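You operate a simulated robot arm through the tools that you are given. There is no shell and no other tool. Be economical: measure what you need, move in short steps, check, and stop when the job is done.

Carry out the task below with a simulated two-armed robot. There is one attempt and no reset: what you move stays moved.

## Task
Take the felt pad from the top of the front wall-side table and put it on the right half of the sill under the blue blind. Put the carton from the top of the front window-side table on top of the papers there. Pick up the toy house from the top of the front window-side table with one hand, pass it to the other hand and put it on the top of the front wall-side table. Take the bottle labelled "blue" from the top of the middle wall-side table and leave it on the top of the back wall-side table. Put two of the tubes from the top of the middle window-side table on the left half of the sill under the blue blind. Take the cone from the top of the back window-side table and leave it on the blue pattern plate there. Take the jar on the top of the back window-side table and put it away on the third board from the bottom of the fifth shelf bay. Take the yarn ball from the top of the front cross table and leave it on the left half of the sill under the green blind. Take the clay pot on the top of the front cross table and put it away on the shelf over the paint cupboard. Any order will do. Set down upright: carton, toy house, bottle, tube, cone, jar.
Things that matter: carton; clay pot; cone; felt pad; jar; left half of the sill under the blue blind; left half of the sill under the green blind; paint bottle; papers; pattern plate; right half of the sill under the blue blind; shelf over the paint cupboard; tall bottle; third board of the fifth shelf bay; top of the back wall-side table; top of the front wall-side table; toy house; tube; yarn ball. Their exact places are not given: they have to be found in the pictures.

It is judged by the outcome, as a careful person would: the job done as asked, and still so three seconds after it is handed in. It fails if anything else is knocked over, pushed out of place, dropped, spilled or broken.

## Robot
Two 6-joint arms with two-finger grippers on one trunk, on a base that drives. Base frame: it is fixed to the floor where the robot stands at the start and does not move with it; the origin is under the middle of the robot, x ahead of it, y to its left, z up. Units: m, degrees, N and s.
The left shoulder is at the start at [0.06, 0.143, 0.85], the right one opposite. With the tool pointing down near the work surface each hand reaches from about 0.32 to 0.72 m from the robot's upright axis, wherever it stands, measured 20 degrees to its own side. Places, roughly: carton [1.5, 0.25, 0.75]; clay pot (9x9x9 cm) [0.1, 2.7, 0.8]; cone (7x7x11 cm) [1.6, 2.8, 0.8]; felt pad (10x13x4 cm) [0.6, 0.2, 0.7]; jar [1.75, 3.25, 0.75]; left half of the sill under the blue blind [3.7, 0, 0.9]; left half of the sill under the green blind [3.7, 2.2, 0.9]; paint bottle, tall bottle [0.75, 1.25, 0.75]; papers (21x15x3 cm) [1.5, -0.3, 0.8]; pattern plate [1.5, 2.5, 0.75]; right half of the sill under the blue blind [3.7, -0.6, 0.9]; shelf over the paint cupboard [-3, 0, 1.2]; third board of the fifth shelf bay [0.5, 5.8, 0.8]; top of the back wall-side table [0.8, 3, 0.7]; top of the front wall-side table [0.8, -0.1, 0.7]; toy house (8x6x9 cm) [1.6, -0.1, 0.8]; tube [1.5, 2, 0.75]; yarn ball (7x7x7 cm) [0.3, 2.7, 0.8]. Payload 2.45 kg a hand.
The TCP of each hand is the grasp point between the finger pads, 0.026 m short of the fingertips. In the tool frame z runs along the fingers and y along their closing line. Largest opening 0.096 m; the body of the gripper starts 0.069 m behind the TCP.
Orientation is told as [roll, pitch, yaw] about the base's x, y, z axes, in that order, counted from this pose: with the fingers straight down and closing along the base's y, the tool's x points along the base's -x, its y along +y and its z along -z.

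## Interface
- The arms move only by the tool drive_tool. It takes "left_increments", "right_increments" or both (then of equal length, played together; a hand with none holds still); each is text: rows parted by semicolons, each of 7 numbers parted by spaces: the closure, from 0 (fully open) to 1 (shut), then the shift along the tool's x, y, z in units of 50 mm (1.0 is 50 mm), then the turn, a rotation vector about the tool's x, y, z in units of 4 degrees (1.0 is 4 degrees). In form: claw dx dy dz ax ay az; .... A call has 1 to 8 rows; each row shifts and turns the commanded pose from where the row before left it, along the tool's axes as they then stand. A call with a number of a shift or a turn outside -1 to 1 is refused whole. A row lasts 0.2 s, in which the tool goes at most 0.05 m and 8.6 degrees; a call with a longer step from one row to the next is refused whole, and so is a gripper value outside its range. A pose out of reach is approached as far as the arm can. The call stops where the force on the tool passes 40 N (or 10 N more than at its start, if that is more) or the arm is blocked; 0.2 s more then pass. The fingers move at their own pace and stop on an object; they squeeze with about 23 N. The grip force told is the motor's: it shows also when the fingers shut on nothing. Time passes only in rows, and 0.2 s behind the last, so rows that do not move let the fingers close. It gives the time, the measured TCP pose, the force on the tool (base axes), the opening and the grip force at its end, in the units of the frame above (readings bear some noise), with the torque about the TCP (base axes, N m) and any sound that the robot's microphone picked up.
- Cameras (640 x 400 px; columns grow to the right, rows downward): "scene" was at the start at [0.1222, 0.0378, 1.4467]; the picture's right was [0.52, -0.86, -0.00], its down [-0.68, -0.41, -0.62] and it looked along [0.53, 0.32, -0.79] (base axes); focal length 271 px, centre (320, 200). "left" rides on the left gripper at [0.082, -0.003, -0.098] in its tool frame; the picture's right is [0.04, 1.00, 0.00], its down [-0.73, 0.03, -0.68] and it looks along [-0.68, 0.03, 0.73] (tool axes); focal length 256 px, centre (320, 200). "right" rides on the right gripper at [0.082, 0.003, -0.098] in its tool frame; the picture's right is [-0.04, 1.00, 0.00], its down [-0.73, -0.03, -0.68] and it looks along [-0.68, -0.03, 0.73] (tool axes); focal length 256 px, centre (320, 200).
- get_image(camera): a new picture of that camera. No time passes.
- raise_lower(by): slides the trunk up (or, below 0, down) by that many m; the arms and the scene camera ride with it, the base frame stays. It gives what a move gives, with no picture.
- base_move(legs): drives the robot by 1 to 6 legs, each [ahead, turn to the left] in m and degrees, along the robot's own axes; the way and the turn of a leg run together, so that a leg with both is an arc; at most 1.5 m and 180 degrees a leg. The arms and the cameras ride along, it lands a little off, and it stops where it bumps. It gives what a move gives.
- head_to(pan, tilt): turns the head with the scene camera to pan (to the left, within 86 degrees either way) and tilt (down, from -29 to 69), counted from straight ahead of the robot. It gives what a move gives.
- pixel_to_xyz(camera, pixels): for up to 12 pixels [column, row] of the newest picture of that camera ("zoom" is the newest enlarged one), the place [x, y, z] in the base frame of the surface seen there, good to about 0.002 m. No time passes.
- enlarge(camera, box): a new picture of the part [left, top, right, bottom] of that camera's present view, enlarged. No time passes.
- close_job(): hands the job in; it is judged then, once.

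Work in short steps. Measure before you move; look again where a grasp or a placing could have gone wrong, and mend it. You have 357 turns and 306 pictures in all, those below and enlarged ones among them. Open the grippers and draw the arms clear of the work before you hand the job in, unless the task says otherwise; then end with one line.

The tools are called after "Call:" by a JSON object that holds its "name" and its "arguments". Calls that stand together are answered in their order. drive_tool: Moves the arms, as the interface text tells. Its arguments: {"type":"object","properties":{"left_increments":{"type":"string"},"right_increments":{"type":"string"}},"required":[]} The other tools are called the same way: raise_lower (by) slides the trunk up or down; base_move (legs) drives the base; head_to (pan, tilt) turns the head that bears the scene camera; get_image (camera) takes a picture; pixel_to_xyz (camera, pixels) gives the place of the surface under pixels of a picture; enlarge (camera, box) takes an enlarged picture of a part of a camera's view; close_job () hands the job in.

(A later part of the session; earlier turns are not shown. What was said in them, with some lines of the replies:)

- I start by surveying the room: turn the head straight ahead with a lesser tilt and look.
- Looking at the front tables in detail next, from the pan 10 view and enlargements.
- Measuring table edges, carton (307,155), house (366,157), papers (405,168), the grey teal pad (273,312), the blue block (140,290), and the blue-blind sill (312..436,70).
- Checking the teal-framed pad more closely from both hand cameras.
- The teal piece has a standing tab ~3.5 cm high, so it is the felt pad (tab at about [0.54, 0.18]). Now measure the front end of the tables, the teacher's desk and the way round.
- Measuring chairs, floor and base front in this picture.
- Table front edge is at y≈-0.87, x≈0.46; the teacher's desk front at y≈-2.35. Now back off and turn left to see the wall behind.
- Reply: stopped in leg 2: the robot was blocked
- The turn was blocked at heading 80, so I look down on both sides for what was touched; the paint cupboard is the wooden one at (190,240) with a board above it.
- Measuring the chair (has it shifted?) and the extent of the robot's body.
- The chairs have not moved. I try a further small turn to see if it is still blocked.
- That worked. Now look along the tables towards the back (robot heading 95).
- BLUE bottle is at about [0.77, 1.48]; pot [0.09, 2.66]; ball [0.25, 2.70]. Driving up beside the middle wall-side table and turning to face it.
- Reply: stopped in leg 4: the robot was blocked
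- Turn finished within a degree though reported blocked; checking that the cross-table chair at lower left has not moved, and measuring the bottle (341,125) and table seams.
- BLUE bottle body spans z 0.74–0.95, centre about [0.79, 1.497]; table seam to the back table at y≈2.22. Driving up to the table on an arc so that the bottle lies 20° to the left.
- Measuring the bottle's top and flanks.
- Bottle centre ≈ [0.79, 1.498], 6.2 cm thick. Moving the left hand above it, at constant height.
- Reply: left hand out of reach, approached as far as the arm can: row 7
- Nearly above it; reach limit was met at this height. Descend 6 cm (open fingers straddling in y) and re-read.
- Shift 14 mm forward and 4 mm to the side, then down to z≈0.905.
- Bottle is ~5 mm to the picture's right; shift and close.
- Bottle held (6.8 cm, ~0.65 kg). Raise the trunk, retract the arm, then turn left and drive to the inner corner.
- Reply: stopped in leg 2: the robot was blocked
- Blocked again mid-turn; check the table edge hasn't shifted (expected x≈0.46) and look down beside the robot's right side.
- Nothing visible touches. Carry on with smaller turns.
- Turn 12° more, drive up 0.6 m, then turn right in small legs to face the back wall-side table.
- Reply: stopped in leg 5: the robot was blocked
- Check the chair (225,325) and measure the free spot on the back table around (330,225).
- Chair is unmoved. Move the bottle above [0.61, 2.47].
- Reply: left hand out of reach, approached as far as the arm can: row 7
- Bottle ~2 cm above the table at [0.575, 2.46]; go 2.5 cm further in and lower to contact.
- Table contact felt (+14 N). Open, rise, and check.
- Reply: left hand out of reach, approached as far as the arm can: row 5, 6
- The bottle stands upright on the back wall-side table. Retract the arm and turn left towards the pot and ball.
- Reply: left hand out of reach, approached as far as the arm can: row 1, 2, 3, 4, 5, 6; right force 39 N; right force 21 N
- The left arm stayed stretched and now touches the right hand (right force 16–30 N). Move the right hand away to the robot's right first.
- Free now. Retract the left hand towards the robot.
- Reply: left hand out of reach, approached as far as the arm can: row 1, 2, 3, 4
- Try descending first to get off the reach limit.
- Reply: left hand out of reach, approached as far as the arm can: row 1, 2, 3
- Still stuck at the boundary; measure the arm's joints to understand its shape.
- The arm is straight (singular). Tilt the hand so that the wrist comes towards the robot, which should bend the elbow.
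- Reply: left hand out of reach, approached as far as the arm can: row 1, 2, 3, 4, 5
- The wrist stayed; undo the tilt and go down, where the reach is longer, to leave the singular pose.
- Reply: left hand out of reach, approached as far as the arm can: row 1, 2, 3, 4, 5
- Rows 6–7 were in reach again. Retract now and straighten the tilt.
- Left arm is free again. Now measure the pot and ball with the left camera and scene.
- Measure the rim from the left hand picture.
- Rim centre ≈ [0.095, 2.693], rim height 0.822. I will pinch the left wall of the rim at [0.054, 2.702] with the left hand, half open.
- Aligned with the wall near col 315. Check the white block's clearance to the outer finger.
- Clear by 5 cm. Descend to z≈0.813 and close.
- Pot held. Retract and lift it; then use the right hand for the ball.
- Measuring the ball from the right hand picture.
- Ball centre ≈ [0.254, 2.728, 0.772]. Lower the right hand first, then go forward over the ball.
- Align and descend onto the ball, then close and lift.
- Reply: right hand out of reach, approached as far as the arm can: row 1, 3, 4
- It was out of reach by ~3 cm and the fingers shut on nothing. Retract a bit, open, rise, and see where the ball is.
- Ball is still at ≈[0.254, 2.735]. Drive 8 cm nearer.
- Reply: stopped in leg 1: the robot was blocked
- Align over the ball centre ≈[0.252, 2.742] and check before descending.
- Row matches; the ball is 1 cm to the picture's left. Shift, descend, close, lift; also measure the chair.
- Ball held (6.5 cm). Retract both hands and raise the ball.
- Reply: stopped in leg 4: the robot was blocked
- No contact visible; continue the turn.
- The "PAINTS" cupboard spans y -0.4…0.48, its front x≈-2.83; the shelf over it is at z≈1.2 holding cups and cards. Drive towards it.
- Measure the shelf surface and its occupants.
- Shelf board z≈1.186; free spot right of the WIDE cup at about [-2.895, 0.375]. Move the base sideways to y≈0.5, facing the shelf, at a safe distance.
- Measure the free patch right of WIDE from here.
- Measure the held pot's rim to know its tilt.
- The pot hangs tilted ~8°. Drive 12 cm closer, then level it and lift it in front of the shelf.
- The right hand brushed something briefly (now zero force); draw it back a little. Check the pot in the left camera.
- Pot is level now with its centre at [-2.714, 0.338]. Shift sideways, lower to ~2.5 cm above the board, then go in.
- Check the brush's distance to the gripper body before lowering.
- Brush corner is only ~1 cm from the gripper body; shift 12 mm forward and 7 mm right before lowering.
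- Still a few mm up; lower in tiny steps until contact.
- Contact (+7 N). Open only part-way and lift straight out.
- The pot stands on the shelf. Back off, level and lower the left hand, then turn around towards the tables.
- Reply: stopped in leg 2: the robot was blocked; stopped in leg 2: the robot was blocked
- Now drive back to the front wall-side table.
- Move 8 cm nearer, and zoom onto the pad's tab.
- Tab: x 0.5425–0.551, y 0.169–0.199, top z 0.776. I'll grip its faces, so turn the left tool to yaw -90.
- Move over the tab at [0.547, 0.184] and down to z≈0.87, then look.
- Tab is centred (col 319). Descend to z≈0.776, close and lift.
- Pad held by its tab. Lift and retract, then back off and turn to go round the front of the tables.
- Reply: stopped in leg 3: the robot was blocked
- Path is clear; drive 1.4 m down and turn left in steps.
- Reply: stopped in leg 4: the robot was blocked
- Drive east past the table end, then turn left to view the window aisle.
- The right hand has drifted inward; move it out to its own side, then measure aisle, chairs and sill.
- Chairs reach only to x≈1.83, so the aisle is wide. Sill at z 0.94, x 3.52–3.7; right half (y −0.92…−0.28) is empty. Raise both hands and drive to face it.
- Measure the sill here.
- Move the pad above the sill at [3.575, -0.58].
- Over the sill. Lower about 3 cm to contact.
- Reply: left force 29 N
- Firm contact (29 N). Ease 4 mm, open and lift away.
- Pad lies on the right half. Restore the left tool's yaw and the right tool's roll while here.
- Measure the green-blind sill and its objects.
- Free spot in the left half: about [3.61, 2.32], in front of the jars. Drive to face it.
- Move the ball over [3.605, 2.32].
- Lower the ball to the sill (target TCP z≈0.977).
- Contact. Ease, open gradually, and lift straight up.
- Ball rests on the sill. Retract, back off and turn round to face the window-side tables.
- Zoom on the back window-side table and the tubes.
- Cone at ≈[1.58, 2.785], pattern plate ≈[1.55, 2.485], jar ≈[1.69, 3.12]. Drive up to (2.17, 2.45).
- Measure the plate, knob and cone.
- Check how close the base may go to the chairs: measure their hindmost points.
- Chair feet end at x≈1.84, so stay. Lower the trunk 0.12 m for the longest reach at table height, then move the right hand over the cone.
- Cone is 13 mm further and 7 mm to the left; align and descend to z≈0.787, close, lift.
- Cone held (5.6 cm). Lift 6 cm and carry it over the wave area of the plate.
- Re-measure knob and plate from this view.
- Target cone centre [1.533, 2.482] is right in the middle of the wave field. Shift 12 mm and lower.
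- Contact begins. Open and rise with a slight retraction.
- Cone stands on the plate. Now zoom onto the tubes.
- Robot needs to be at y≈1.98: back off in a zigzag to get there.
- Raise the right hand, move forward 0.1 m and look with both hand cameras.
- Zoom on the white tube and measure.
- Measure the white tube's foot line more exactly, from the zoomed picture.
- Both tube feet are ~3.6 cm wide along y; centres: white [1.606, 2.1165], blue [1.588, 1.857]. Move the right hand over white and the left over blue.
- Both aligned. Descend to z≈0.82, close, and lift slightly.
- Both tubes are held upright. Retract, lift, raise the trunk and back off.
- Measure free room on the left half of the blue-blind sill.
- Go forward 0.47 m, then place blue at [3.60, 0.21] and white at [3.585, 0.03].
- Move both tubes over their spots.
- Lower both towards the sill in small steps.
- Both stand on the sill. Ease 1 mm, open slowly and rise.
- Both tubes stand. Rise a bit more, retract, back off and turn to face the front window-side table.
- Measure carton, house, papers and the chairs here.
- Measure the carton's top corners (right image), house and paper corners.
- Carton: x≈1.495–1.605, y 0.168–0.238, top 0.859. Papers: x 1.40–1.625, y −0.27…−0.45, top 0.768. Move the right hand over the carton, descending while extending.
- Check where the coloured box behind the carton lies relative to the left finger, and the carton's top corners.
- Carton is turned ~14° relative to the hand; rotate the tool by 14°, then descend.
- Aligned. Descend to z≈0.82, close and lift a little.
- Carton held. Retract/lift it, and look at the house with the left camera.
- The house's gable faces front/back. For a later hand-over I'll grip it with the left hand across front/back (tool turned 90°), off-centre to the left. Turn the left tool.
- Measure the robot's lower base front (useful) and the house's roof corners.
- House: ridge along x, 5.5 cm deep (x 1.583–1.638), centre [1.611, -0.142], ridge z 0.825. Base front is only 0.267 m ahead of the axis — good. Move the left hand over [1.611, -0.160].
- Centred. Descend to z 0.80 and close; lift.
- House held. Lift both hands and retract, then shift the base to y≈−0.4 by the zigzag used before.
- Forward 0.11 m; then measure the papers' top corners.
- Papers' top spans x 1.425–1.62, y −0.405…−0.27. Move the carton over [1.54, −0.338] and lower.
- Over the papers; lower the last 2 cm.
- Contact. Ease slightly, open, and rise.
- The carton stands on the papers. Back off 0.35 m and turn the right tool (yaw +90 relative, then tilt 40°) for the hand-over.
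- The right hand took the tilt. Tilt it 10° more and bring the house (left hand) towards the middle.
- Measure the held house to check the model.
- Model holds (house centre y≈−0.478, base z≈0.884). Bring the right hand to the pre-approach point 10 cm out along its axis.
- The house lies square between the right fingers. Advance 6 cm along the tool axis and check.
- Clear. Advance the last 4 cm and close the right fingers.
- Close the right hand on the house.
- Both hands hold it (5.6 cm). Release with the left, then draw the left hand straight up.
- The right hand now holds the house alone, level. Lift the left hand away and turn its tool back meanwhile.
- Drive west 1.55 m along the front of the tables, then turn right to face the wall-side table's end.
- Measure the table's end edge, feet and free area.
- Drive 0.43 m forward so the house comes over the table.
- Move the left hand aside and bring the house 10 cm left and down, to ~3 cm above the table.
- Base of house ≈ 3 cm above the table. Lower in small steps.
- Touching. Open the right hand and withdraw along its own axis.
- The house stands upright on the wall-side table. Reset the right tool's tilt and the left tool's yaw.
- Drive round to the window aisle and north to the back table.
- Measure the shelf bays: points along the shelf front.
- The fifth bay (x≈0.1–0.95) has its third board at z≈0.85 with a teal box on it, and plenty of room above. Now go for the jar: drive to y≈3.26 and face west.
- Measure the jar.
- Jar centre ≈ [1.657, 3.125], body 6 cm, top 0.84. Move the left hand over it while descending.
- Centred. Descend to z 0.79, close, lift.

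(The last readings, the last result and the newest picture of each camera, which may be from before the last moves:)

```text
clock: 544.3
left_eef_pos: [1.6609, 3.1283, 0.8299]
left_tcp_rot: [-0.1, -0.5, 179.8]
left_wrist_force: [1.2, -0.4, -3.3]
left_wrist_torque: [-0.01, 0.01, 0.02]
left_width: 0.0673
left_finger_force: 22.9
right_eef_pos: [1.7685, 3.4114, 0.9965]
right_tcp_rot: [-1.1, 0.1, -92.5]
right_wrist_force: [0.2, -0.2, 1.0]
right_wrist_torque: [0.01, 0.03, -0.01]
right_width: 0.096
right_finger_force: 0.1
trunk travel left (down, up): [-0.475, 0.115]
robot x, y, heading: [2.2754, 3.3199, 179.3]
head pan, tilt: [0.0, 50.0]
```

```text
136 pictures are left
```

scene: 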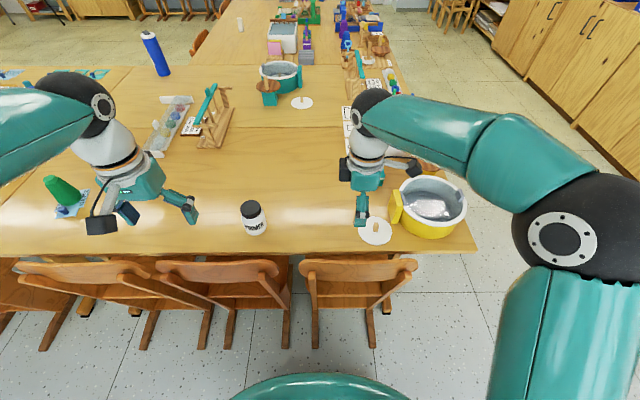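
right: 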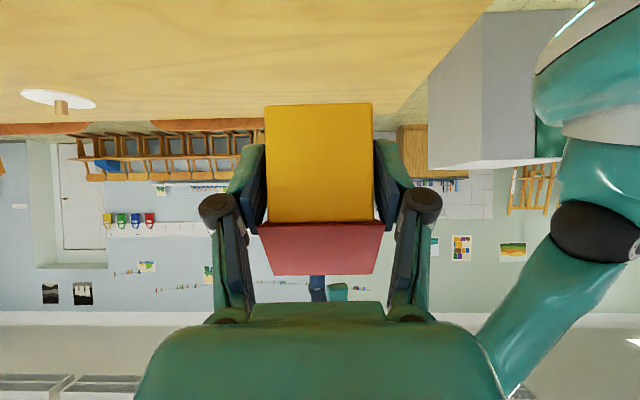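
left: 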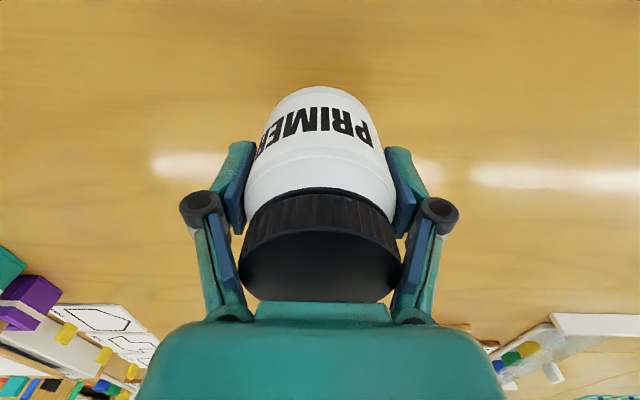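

Jar held. Retract, lift, back off and head to the back of the room.

Call:
{"name": "drive_tool", "arguments": {"left_increments": "1 0.3 0 -0.9 0 0 0; 1 0.6 0 -0.7 0 0 0; 1 0.8 0 -0.5 0 0 0; 1 0.8 0 -0.4 0 0 0; 1 0.6 0 -0.4 0 0 0", "right_increments": "0 0 -0.1 -0.2 0 0 0; 0 0 0.4 -0.2 0 0 0; 0 0 0.6 0 0 0 0; 0 0 0.6 0 0 0 0; 0 0 0.6 0 0 0 0"}}

Call:
{"name": "base_move", "arguments": {"legs": [[-0.4, 0], [0, -45]]}}

Call:
{"name": "base_move", "arguments": {"legs": [[0, -40], [1.1, 0]]}}

Call:
{"name": "base_move", "arguments": {"legs": [[0, 45]]}}

Call:
{"name": "head_to", "arguments": {"pan": 30, "tilt": 30}}

Call:
{"name": "get_image", "arguments": {"camera": "scene"}}

```text
clock: 545.5
left_eef_pos: [1.8182, 3.1274, 0.9751]
left_tcp_rot: [-0.2, -0.6, 179.7]
left_wrist_force: [-1.1, -0.5, -3.3]
left_wrist_torque: [0.01, 0.02, 0.01]
left_width: 0.0674
left_finger_force: 23.1
right_eef_pos: [1.8756, 3.4069, 1.0161]
right_tcp_rot: [-1.0, 0.2, -92.4]
right_wrist_force: [0.7, -0.1, -1.0]
right_wrist_torque: [0.0, 0.04, 0.02]
right_width: 0.096
right_finger_force: 0.0
trunk travel left (down, up): [-0.475, 0.115]
robot x, y, heading: [2.2799, 3.3163, 178.8]
head pan, tilt: [0.0, 50.0]
```

```text
clock: 550.3
left_eef_pos: [2.2184, 3.507, 0.9735]
left_tcp_rot: [-0.1, -0.5, 134.6]
left_wrist_force: [0.4, -0.3, -3.1]
left_wrist_torque: [-0.02, 0.01, 0.01]
left_width: 0.0671
left_finger_force: 22.2
right_eef_pos: [2.4568, 3.6648, 1.015]
right_tcp_rot: [-1.0, 0.1, -137.6]
right_wrist_force: [0.4, 0.0, 0.3]
right_wrist_torque: [-0.02, -0.03, 0.02]
right_width: 0.0961
right_finger_force: 0.1
trunk travel left (down, up): [-0.475, 0.115]
robot x, y, heading: [2.665, 3.293, 134.1]
head pan, tilt: [0.0, 50.0]
```

```text
clock: 558.1
left_eef_pos: [2.378, 4.8316, 0.9732]
left_tcp_rot: [-0.1, -0.4, 94.8]
left_wrist_force: [-0.6, -0.6, -3.0]
left_wrist_torque: [-0.02, 0.01, 0.02]
left_width: 0.067
left_finger_force: 22.5
right_eef_pos: [2.6622, 4.8, 1.015]
right_tcp_rot: [-1.0, 0.1, -177.6]
right_wrist_force: [0.2, 0.7, -0.5]
right_wrist_torque: [0.01, 0.01, 0.02]
right_width: 0.0962
right_finger_force: 0.1
trunk travel left (down, up): [-0.475, 0.115]
robot x, y, heading: [2.577, 4.3857, 94.3]
head pan, tilt: [0.0, 50.0]
```

```text
clock: 560.9
left_eef_pos: [2.1192, 4.5569, 0.9726]
left_tcp_rot: [-0.1, -0.5, 139.8]
left_wrist_force: [-1.0, 0.4, -3.9]
left_wrist_torque: [0.01, 0.03, 0.01]
left_width: 0.0672
left_finger_force: 23.0
right_eef_pos: [2.3429, 4.7356, 1.0155]
right_tcp_rot: [-0.9, 0.2, -132.4]
right_wrist_force: [-0.2, -0.3, -0.3]
right_wrist_torque: [-0.02, -0.02, 0.0]
right_width: 0.0958
right_finger_force: 0.1
trunk travel left (down, up): [-0.475, 0.115]
robot x, y, heading: [2.5993, 4.4128, 139.0]
head pan, tilt: [0.0, 50.0]
```

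```text
clock: 561.8
left_eef_pos: [2.1195, 4.5564, 0.9746]
left_tcp_rot: [0.0, -0.5, 139.9]
left_wrist_force: [-0.2, -0.1, -2.8]
left_wrist_torque: [0.01, -0.04, 0.04]
left_width: 0.067
left_finger_force: 23.1
right_eef_pos: [2.3419, 4.735, 1.0168]
right_tcp_rot: [-0.8, 0.0, -132.3]
right_wrist_force: [-0.8, -0.8, -0.4]
right_wrist_torque: [0.0, -0.01, 0.01]
right_width: 0.0959
right_finger_force: 0.1
trunk travel left (down, up): [-0.475, 0.115]
robot x, y, heading: [2.6031, 4.4086, 139.1]
head pan, tilt: [30.0, 30.0]
```

```text
135 pictures are left
```

scene: 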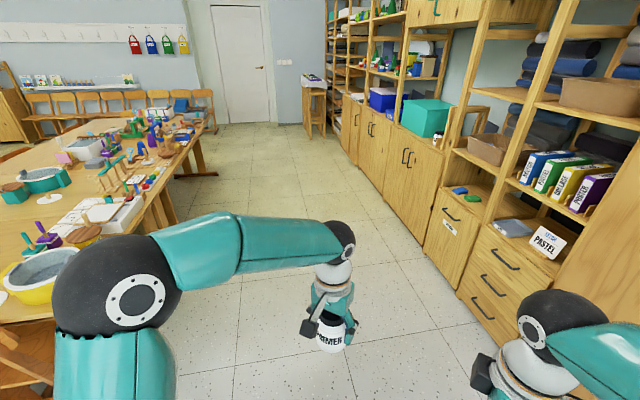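

Measure the fifth bay's board: teal box, small jar next to it, board edge and posts.

Call:
{"name": "enlarge", "arguments": {"camera": "scene", "box": [350, 40, 510, 200]}}

Call:
{"name": "pixel_to_xyz", "arguments": {"camera": "scene", "pixels": [[425, 140], [437, 142], [402, 125], [445, 148], [412, 128], [425, 102], [450, 165], [180, 160], [150, 190], [398, 122]]}}

```text
2.50 times, centred on (430, 120) of scene
```

zoom: 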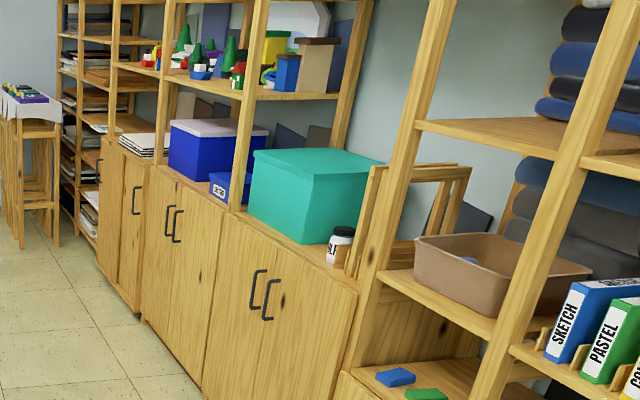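

```text
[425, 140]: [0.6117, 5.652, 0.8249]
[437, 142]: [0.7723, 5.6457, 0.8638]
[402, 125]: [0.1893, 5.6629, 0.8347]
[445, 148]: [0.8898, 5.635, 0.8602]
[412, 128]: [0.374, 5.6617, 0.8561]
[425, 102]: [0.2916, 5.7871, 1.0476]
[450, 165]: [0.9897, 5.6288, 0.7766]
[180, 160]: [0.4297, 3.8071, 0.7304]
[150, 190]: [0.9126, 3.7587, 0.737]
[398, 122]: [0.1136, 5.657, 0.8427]
```

Drive west along the corridor to x≈0.65 and face the bay.

Call:
{"name": "base_move", "arguments": {"legs": [[0, 31], [1.0, 0], [0.95, 0]]}}

Call:
{"name": "base_move", "arguments": {"legs": [[0, -45]]}}

Call:
{"name": "base_move", "arguments": {"legs": [[0, -35]]}}

Call:
{"name": "head_to", "arguments": {"pan": 0, "tilt": 25}}

Call:
{"name": "get_image", "arguments": {"camera": "scene"}}

```text
clock: 573.3
left_eef_pos: [0.2008, 4.6094, 0.9746]
left_tcp_rot: [0.0, -0.5, 171.3]
left_wrist_force: [0.0, 0.4, -3.1]
left_wrist_torque: [-0.02, -0.04, -0.01]
left_width: 0.067
left_finger_force: 23.0
right_eef_pos: [0.2964, 4.8766, 1.016]
right_tcp_rot: [-0.9, 0.1, -101.0]
right_wrist_force: [1.2, 0.9, 0.5]
right_wrist_torque: [0.04, -0.01, 0.02]
right_width: 0.096
right_finger_force: 0.0
trunk travel left (down, up): [-0.475, 0.115]
robot x, y, heading: [0.6897, 4.7298, 170.3]
head pan, tilt: [30.0, 30.0]
```

```text
clock: 576.0
left_eef_pos: [0.2563, 4.9916, 0.975]
left_tcp_rot: [-0.1, -0.6, 126.1]
left_wrist_force: [-1.0, 0.5, -3.7]
left_wrist_torque: [0.0, 0.01, -0.02]
left_width: 0.0673
left_finger_force: 23.0
right_eef_pos: [0.5155, 5.1126, 1.0173]
right_tcp_rot: [-0.9, 0.1, -146.1]
right_wrist_force: [0.5, -0.4, -0.3]
right_wrist_torque: [-0.04, 0.01, 0.03]
right_width: 0.0958
right_finger_force: 0.0
trunk travel left (down, up): [-0.475, 0.115]
robot x, y, heading: [0.6581, 4.7143, 125.6]
head pan, tilt: [30.0, 30.0]
```

```text
clock: 578.3
left_eef_pos: [0.4894, 5.1732, 0.9744]
left_tcp_rot: [0.0, -0.5, 91.0]
left_wrist_force: [0.0, 0.3, -3.6]
left_wrist_torque: [-0.01, 0.01, 0.01]
left_width: 0.0672
left_finger_force: 22.8
right_eef_pos: [0.77, 5.1252, 1.0172]
right_tcp_rot: [-0.9, 0.2, 178.8]
right_wrist_force: [-0.1, 0.8, -0.9]
right_wrist_torque: [-0.02, 0.01, 0.0]
right_width: 0.096
right_finger_force: 0.0
trunk travel left (down, up): [-0.475, 0.115]
robot x, y, heading: [0.6342, 4.7146, 90.8]
head pan, tilt: [30.0, 30.0]
```

```text
clock: 579.3
left_eef_pos: [0.4889, 5.1743, 0.9751]
left_tcp_rot: [0.1, -0.5, 91.0]
left_wrist_force: [0.5, 0.8, -3.8]
left_wrist_torque: [-0.01, 0.01, 0.01]
left_width: 0.0671
left_finger_force: 23.0
right_eef_pos: [0.7707, 5.1242, 1.0173]
right_tcp_rot: [-0.9, 0.1, 178.8]
right_wrist_force: [0.3, 0.2, -0.3]
right_wrist_torque: [0.02, 0.01, -0.03]
right_width: 0.0959
right_finger_force: 0.1
trunk travel left (down, up): [-0.475, 0.115]
robot x, y, heading: [0.6322, 4.7102, 91.0]
head pan, tilt: [0.0, 25.0]
```

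```text
133 pictures are left
```

scene: 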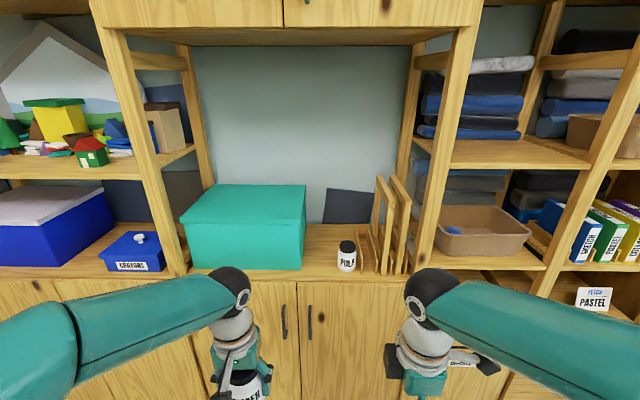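

Measure the free part of the board between the teal box and the small jar.

Call:
{"name": "pixel_to_xyz", "arguments": {"camera": "scene", "pixels": [[302, 262], [337, 262], [347, 250], [320, 272], [320, 255], [325, 235], [315, 280], [364, 262], [345, 235], [305, 215], [200, 270], [330, 280]]}}

Call:
{"name": "enlarge", "arguments": {"camera": "scene", "box": [260, 170, 440, 290]}}

```text
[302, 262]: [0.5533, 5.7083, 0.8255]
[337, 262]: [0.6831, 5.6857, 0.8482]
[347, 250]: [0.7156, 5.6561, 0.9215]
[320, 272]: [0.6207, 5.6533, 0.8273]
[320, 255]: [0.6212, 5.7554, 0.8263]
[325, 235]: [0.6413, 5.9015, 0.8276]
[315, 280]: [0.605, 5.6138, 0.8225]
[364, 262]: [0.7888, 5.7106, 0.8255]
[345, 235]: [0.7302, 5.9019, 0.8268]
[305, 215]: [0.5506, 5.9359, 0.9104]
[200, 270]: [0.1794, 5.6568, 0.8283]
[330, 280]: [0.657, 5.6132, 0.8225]
```

```text
3.33 times, centred on (350, 230) of scene
```

zoom: 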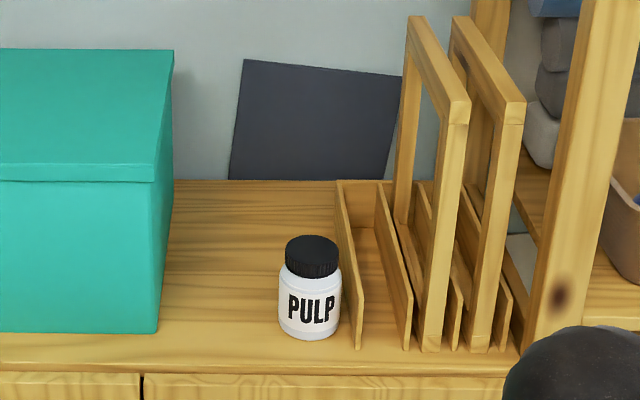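

Free spot behind/between box and PULP jar: [0.63, 5.77] on the board at z 0.8265. Check the clearance above, retract the right hand, and move the base to (0.76, 5.15).

Call:
{"name": "pixel_to_xyz", "arguments": {"camera": "scene", "pixels": [[310, 38], [310, 27], [128, 150], [450, 150], [440, 100]]}}

Call:
{"name": "drive_tool", "arguments": {"right_increments": "0 0 0.7 0 0 0 0; 0 0 0.7 0 0 0 0; 0 0 0.6 0 0 0 0"}}

Call:
{"name": "base_move", "arguments": {"legs": [[0, -17], [0.42, 0], [0, 16]]}}

Call:
{"name": "head_to", "arguments": {"pan": 5, "tilt": 35}}

Call:
{"name": "get_image", "arguments": {"camera": "scene"}}

```text
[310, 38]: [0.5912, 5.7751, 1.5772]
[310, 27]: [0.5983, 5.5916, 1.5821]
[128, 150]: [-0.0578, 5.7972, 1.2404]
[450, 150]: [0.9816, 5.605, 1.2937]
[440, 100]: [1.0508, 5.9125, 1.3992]
```

```text
clock: 580.1
left_eef_pos: [0.4887, 5.1727, 0.9766]
left_tcp_rot: [-0.1, -0.5, 91.0]
left_wrist_force: [-1.1, -0.2, -2.9]
left_wrist_torque: [-0.02, 0.02, 0.0]
left_width: 0.0674
left_finger_force: 23.2
right_eef_pos: [0.769, 5.0231, 1.0174]
right_tcp_rot: [-1.0, 0.1, 178.8]
right_wrist_force: [0.0, 0.2, -0.9]
right_wrist_torque: [-0.03, 0.0, 0.0]
right_width: 0.0958
right_finger_force: 0.0
trunk travel left (down, up): [-0.475, 0.115]
robot x, y, heading: [0.6357, 4.713, 90.6]
head pan, tilt: [0.0, 25.0]
```

```text
clock: 584.8
left_eef_pos: [0.6185, 5.5788, 0.9767]
left_tcp_rot: [-0.1, -0.5, 89.7]
left_wrist_force: [-0.1, -0.1, -3.5]
left_wrist_torque: [0.01, 0.0, 0.05]
left_width: 0.0669
left_finger_force: 22.8
right_eef_pos: [0.8936, 5.424, 1.0166]
right_tcp_rot: [-0.8, 0.1, 177.6]
right_wrist_force: [0.8, 0.4, 0.0]
right_wrist_torque: [-0.03, -0.01, -0.01]
right_width: 0.096
right_finger_force: 0.1
trunk travel left (down, up): [-0.475, 0.115]
robot x, y, heading: [0.7679, 5.1182, 89.5]
head pan, tilt: [0.0, 25.0]
```

```text
clock: 585.5
left_eef_pos: [0.6185, 5.5784, 0.976]
left_tcp_rot: [0.0, -0.5, 89.8]
left_wrist_force: [0.1, 0.2, -3.5]
left_wrist_torque: [-0.01, 0.04, 0.03]
left_width: 0.067
left_finger_force: 23.0
right_eef_pos: [0.8934, 5.4233, 1.0161]
right_tcp_rot: [-1.0, 0.2, 177.5]
right_wrist_force: [-0.1, 0.2, -0.2]
right_wrist_torque: [-0.01, 0.02, 0.0]
right_width: 0.0962
right_finger_force: 0.2
trunk travel left (down, up): [-0.475, 0.115]
robot x, y, heading: [0.7658, 5.1178, 89.6]
head pan, tilt: [5.0, 35.0]
```

```text
131 pictures are left
```

scene: 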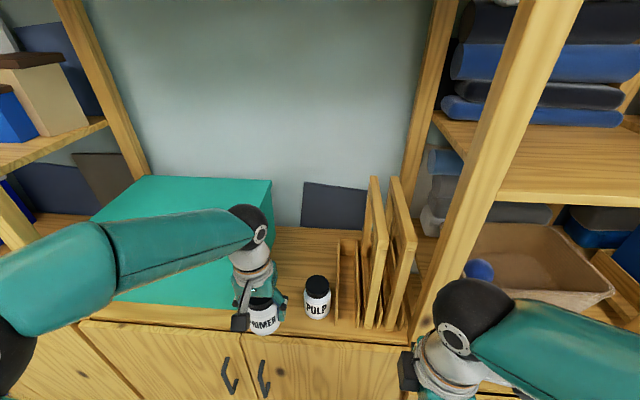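

Plenty of height (next board at z 1.58). Advance the base 8 cm, then move the jar in over [0.627, 5.775].

Call:
{"name": "base_move", "arguments": {"legs": [[0.08, 0]]}}

Call:
{"name": "enlarge", "arguments": {"camera": "scene", "box": [160, 180, 440, 355]}}

Call:
{"name": "pixel_to_xyz", "arguments": {"camera": "zoom", "pixels": [[352, 290], [380, 290], [365, 250], [335, 290], [245, 60], [235, 60], [300, 180]]}}

Call:
{"name": "get_image", "arguments": {"camera": "left"}}

```text
clock: 586.5
left_eef_pos: [0.6189, 5.6617, 0.9743]
left_tcp_rot: [-0.1, -0.3, 89.6]
left_wrist_force: [-0.7, 1.0, -4.5]
left_wrist_torque: [-0.02, 0.0, 0.0]
left_width: 0.067
left_finger_force: 23.0
right_eef_pos: [0.8944, 5.5054, 1.0169]
right_tcp_rot: [-0.9, 0.1, 177.6]
right_wrist_force: [-0.1, 1.0, 0.4]
right_wrist_torque: [-0.07, -0.04, -0.02]
right_width: 0.0958
right_finger_force: 0.0
trunk travel left (down, up): [-0.475, 0.115]
robot x, y, heading: [0.7697, 5.1927, 89.5]
head pan, tilt: [5.0, 35.0]
```

```text
2.29 times, centred on (300, 268) of scene
```

zoom: 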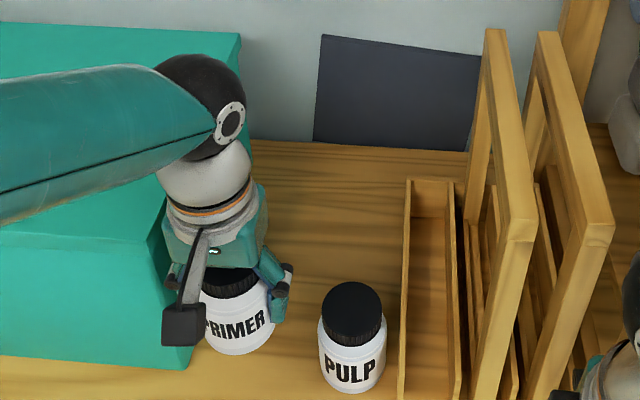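

```text
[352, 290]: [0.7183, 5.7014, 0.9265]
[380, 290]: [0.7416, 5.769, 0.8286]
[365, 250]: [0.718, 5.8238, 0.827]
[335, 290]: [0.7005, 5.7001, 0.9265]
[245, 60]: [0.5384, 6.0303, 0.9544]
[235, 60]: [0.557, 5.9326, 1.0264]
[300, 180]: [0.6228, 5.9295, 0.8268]
```

```text
129 pictures are left
```

left: 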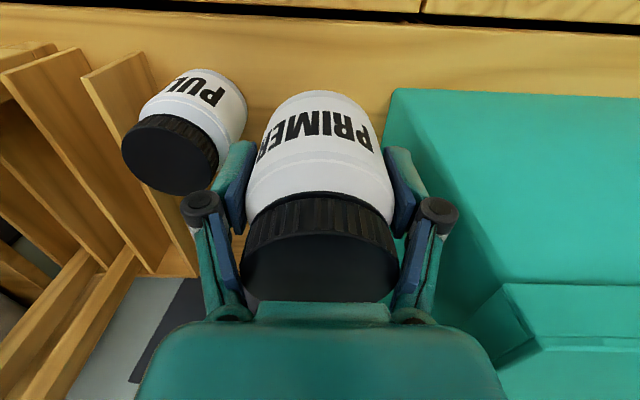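

Raise 2 cm, move in 12 cm and 1.8 cm right.

Call:
{"name": "drive_tool", "arguments": {"left_increments": "1 0 -0.18 -0.3 0 0 0; 1 -0.8 -0.06 0 0 0 0; 1 -0.8 -0.06 0 0 0 0; 1 -0.86 -0.06 0 0 0 0; 1 0 0 0 0 0 0"}}

Call:
{"name": "get_image", "arguments": {"camera": "left"}}

Call:
{"name": "enlarge", "arguments": {"camera": "scene", "box": [160, 150, 440, 325]}}

```text
clock: 587.7
left_eef_pos: [0.6371, 5.7814, 0.9924]
left_tcp_rot: [-0.2, -0.4, 89.7]
left_wrist_force: [-0.1, 0.0, -3.5]
left_wrist_torque: [0.02, -0.01, -0.02]
left_width: 0.0671
left_finger_force: 22.9
right_eef_pos: [0.8937, 5.5032, 1.0179]
right_tcp_rot: [-0.9, 0.1, 177.5]
right_wrist_force: [0.3, -0.5, -0.1]
right_wrist_torque: [0.01, 0.03, 0.05]
right_width: 0.0961
right_finger_force: 0.0
trunk travel left (down, up): [-0.475, 0.115]
robot x, y, heading: [0.768, 5.1973, 89.1]
head pan, tilt: [5.0, 35.0]
```

```text
128 pictures are left
```

left: 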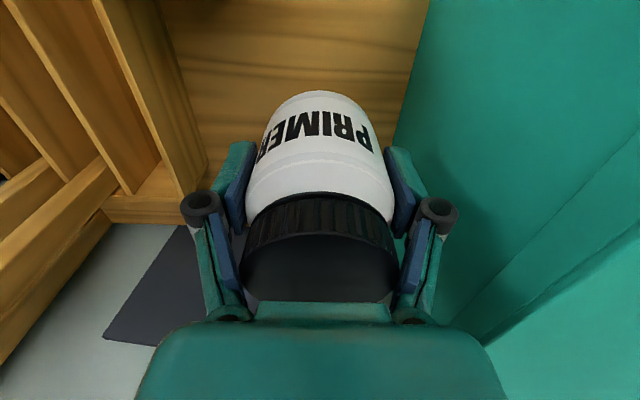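

```text
2.29 times, centred on (300, 238) of scene
```

zoom: 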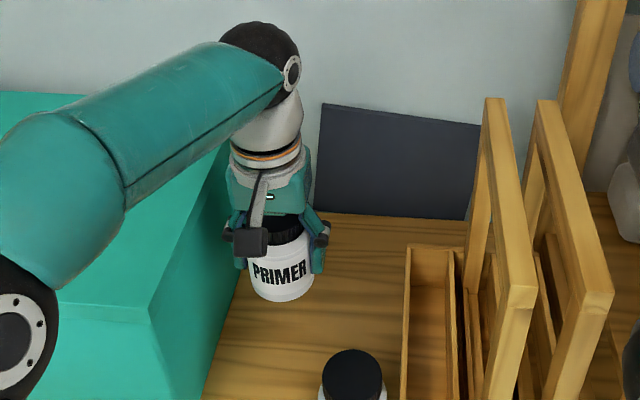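

Check the forearm's height over the box before lowering 11 cm.

Call:
{"name": "pixel_to_xyz", "arguments": {"camera": "zoom", "pixels": [[120, 130], [60, 150], [200, 90], [60, 240], [20, 310], [150, 300], [120, 200], [240, 130]]}}

```text
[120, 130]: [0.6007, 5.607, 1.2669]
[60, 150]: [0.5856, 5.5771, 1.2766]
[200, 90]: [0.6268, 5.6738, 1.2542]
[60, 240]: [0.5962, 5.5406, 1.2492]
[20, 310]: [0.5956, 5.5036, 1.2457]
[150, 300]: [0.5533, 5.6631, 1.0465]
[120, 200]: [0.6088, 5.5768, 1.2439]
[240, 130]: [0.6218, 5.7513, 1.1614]
```

Forearm clears the box edge. Lower to ~2 cm above the board and look.

Call:
{"name": "drive_tool", "arguments": {"left_increments": "1 0 0 0.6 0 0 0; 1 0 0 0.6 0 0 0; 1 0 0 0.6 0 0 0; 1 0 0 0 0 0 0"}}

Call:
{"name": "get_image", "arguments": {"camera": "scene"}}

```text
clock: 588.7
left_eef_pos: [0.6379, 5.7827, 0.9032]
left_tcp_rot: [-0.1, -0.5, 89.7]
left_wrist_force: [-0.2, 1.4, -3.5]
left_wrist_torque: [-0.03, 0.01, -0.03]
left_width: 0.0671
left_finger_force: 23.2
right_eef_pos: [0.8939, 5.5043, 1.0171]
right_tcp_rot: [-1.0, 0.2, 177.5]
right_wrist_force: [-0.3, -0.5, 0.9]
right_wrist_torque: [0.0, 0.0, 0.01]
right_width: 0.0961
right_finger_force: 0.1
trunk travel left (down, up): [-0.475, 0.115]
robot x, y, heading: [0.7703, 5.2006, 89.2]
head pan, tilt: [5.0, 35.0]
```

```text
126 pictures are left
```

scene: 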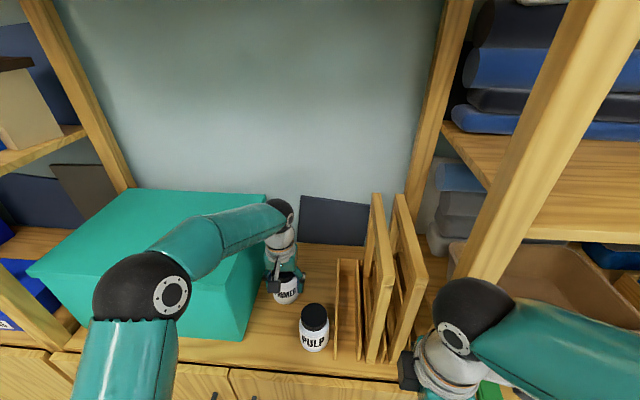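

Call:
{"name": "drive_tool", "arguments": {"left_increments": "1 0 0 0.3 0 0 0; 1 0 0 0.15 0 0 0; 1 0 0 0.06 0 0 0; 1 0 0 0.04 0 0 0; 1 0 0 0 0 0 0"}}

```text
clock: 589.9
left_eef_pos: [0.6376, 5.7831, 0.879]
left_tcp_rot: [-0.1, -0.9, 89.8]
left_wrist_force: [-0.2, -0.4, 25.4]
left_wrist_torque: [-0.05, 0.31, 0.22]
left_width: 0.0671
left_finger_force: 22.6
right_eef_pos: [0.8933, 5.5023, 1.0167]
right_tcp_rot: [-1.1, 0.1, 177.5]
right_wrist_force: [-0.1, -0.6, -0.2]
right_wrist_torque: [-0.01, 0.01, 0.01]
right_width: 0.0961
right_finger_force: 0.0
trunk travel left (down, up): [-0.475, 0.115]
robot x, y, heading: [0.7669, 5.1964, 89.5]
head pan, tilt: [5.0, 35.0]
```

Contact at the expected height. Ease, open moderately, rise and retract.

Call:
{"name": "drive_tool", "arguments": {"left_increments": "1 0 0 -0.05 0 0 0; 0.3 0 0 0 0 0 0; 0.1 0 0 0 0 0 0; 0.1 0 0 -0.6 0 0 0; 0.1 0 0 -0.8 0 0 0; 0.1 0 0 -0.6 0 0 0; 0.1 0.6 0 -0.2 0 0 0; 0.1 0.8 0 0 0 0 0"}}

Call:
{"name": "get_image", "arguments": {"camera": "left"}}

```text
clock: 591.7
left_eef_pos: [0.6365, 5.7118, 0.9872]
left_tcp_rot: [-0.1, -0.6, 89.7]
left_wrist_force: [0.2, 0.9, 0.2]
left_wrist_torque: [0.02, 0.0, 0.01]
left_width: 0.0866
left_finger_force: 0.0
right_eef_pos: [0.8941, 5.5036, 1.0177]
right_tcp_rot: [-1.0, 0.1, 177.5]
right_wrist_force: [-0.4, 0.5, 0.3]
right_wrist_torque: [0.0, -0.01, 0.0]
right_width: 0.0962
right_finger_force: 0.1
trunk travel left (down, up): [-0.475, 0.115]
robot x, y, heading: [0.7705, 5.1961, 89.3]
head pan, tilt: [5.0, 35.0]
```

```text
125 pictures are left
```

left: 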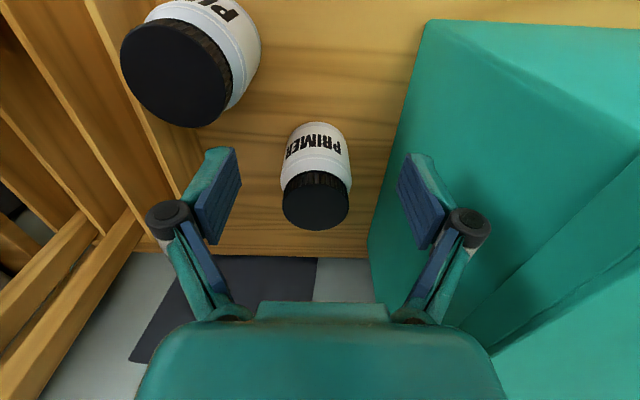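

The jar stands on the board. Retract, back off and look over the room to verify.

Call:
{"name": "drive_tool", "arguments": {"left_increments": "0.1 0.8 0 0 0 0 0; 0.1 0.8 0 0 0 0 0; 0.1 0.8 0 0 0 0 0; 0 0.8 0 0 0 0 0"}}

Call:
{"name": "base_move", "arguments": {"legs": [[-0.4, 0]]}}

Call:
{"name": "head_to", "arguments": {"pan": 0, "tilt": 30}}

Call:
{"name": "get_image", "arguments": {"camera": "scene"}}

Call:
{"name": "base_move", "arguments": {"legs": [[0, -45]]}}

Call:
{"name": "base_move", "arguments": {"legs": [[0, -45]]}}

Call:
{"name": "head_to", "arguments": {"pan": -40, "tilt": 15}}

Call:
{"name": "get_image", "arguments": {"camera": "scene"}}

```text
clock: 592.7
left_eef_pos: [0.6354, 5.5519, 0.9853]
left_tcp_rot: [0.0, -0.5, 89.7]
left_wrist_force: [0.3, 0.5, 0.1]
left_wrist_torque: [0.04, 0.0, 0.0]
left_width: 0.0959
left_finger_force: 0.0
right_eef_pos: [0.8926, 5.5033, 1.0185]
right_tcp_rot: [-1.1, 0.0, 177.6]
right_wrist_force: [-0.6, -0.1, -0.1]
right_wrist_torque: [0.01, 0.01, -0.01]
right_width: 0.0959
right_finger_force: 0.0
trunk travel left (down, up): [-0.475, 0.115]
robot x, y, heading: [0.7669, 5.1966, 89.4]
head pan, tilt: [5.0, 35.0]
```

```text
clock: 595.3
left_eef_pos: [0.6315, 5.1534, 0.9851]
left_tcp_rot: [-0.1, -0.5, 89.7]
left_wrist_force: [-0.3, 0.0, -0.5]
left_wrist_torque: [0.06, 0.02, 0.01]
left_width: 0.0962
left_finger_force: 0.1
right_eef_pos: [0.8909, 5.1043, 1.0175]
right_tcp_rot: [-0.9, 0.1, 177.6]
right_wrist_force: [0.2, -0.2, 0.4]
right_wrist_torque: [0.04, -0.03, 0.0]
right_width: 0.096
right_finger_force: 0.1
trunk travel left (down, up): [-0.475, 0.115]
robot x, y, heading: [0.764, 4.8002, 89.6]
head pan, tilt: [5.0, 35.0]
```

```text
clock: 595.9
left_eef_pos: [0.6316, 5.1538, 0.9866]
left_tcp_rot: [-0.1, -0.5, 89.7]
left_wrist_force: [0.7, -1.0, -0.5]
left_wrist_torque: [0.01, 0.01, 0.01]
left_width: 0.096
left_finger_force: 0.0
right_eef_pos: [0.889, 5.1049, 1.0177]
right_tcp_rot: [-0.9, 0.1, 177.5]
right_wrist_force: [0.7, -0.6, 0.6]
right_wrist_torque: [0.01, 0.0, -0.01]
right_width: 0.0959
right_finger_force: 0.1
trunk travel left (down, up): [-0.475, 0.115]
robot x, y, heading: [0.7647, 4.7966, 89.6]
head pan, tilt: [0.0, 30.0]
```

```text
124 pictures are left
```

scene: 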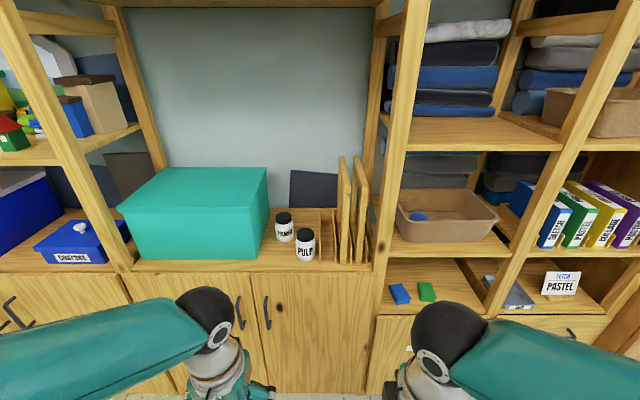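

```text
clock: 598.7
left_eef_pos: [0.9251, 5.1429, 0.9844]
left_tcp_rot: [-0.1, -0.4, 44.2]
left_wrist_force: [0.5, -0.7, -0.6]
left_wrist_torque: [0.02, 0.01, -0.01]
left_width: 0.0961
left_finger_force: 0.0
right_eef_pos: [1.0721, 4.9231, 1.0191]
right_tcp_rot: [-0.9, 0.1, 132.1]
right_wrist_force: [0.0, -0.1, -0.7]
right_wrist_torque: [0.0, 0.06, 0.03]
right_width: 0.0957
right_finger_force: 0.1
trunk travel left (down, up): [-0.475, 0.115]
robot x, y, heading: [0.7491, 4.8141, 44.1]
head pan, tilt: [0.0, 30.0]
```

```text
clock: 601.4
left_eef_pos: [1.1039, 4.9204, 0.9861]
left_tcp_rot: [-0.1, -0.5, -1.0]
left_wrist_force: [-0.8, 0.7, 1.0]
left_wrist_torque: [-0.01, -0.01, -0.03]
left_width: 0.0957
left_finger_force: 0.0
right_eef_pos: [1.0536, 4.6621, 1.0185]
right_tcp_rot: [-0.9, 0.1, 86.8]
right_wrist_force: [0.0, 0.5, 0.5]
right_wrist_torque: [-0.03, 0.01, -0.03]
right_width: 0.0958
right_finger_force: 0.0
trunk travel left (down, up): [-0.475, 0.115]
robot x, y, heading: [0.7439, 4.8407, -0.7]
head pan, tilt: [0.0, 30.0]
```

```text
clock: 602.5
left_eef_pos: [1.1043, 4.9209, 0.9865]
left_tcp_rot: [-0.1, -0.5, -1.1]
left_wrist_force: [0.5, -0.3, 0.8]
left_wrist_torque: [-0.03, 0.0, -0.02]
left_width: 0.096
left_finger_force: 0.0
right_eef_pos: [1.0526, 4.6618, 1.0202]
right_tcp_rot: [-0.9, 0.2, 86.8]
right_wrist_force: [0.0, -0.5, 0.3]
right_wrist_torque: [-0.02, 0.0, 0.0]
right_width: 0.0961
right_finger_force: 0.0
trunk travel left (down, up): [-0.475, 0.115]
robot x, y, heading: [0.7478, 4.8397, -1.1]
head pan, tilt: [-40.0, 15.0]
```

```text
123 pictures are left
```

scene: 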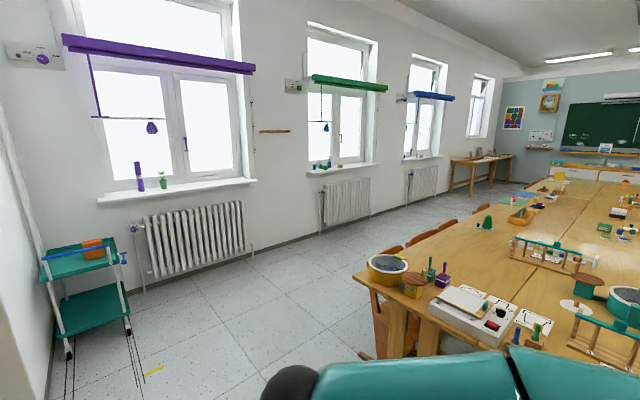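

Zoom on the sills and the tables for the final check.

Call:
{"name": "enlarge", "arguments": {"camera": "scene", "box": [290, 135, 450, 195]}}

Call:
{"name": "enlarge", "arguments": {"camera": "scene", "box": [440, 160, 640, 285]}}

Call:
{"name": "head_to", "arguments": {"pan": -75, "tilt": 20}}

Call:
{"name": "get_image", "arguments": {"camera": "scene"}}

```text
4.00 times, centred on (370, 165) of scene
```

zoom: 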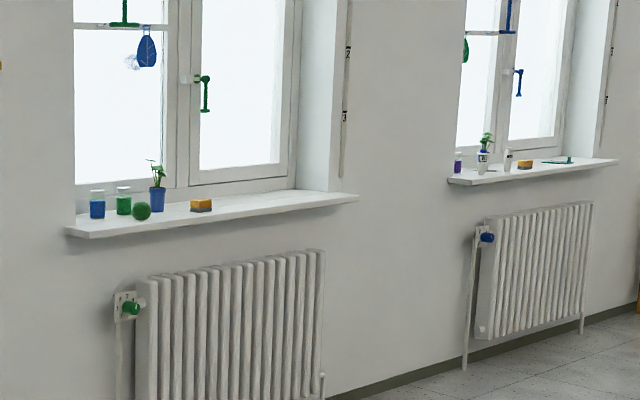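

```text
3.20 times, centred on (540, 222) of scene
```

zoom: 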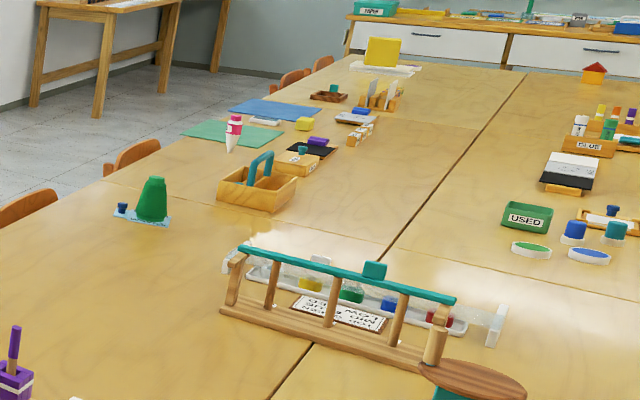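

```text
clock: 603.5
left_eef_pos: [1.1045, 4.9199, 0.9862]
left_tcp_rot: [-0.1, -0.5, -1.0]
left_wrist_force: [0.3, 0.7, -1.1]
left_wrist_torque: [0.0, 0.01, 0.0]
left_width: 0.0959
left_finger_force: 0.0
right_eef_pos: [1.0533, 4.6622, 1.0189]
right_tcp_rot: [-0.9, 0.1, 86.8]
right_wrist_force: [-0.5, -0.8, 0.3]
right_wrist_torque: [-0.02, -0.02, 0.0]
right_width: 0.0958
right_finger_force: 0.1
trunk travel left (down, up): [-0.475, 0.115]
robot x, y, heading: [0.7495, 4.8364, -1.1]
head pan, tilt: [-75.0, 20.0]
```

```text
120 pictures are left
```

scene: 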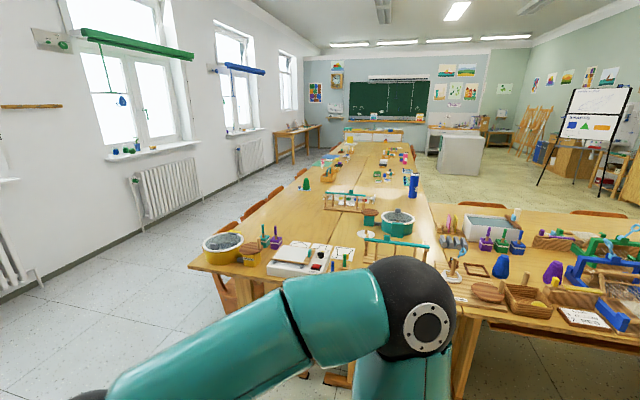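

Everything is in place: ball, tubes, pad, cone, carton, house, bottle and jar all checked. Grippers are open and clear, so I hand in.

Call:
{"name": "close_job", "arguments": {}}

```text
The job is handed in.
```

All nine moves are done and the job is handed in; I checked eight of them again in the final pictures, and the clay pot, which I did not re-check then, was standing on the shelf over the paint cupboard when I left it.
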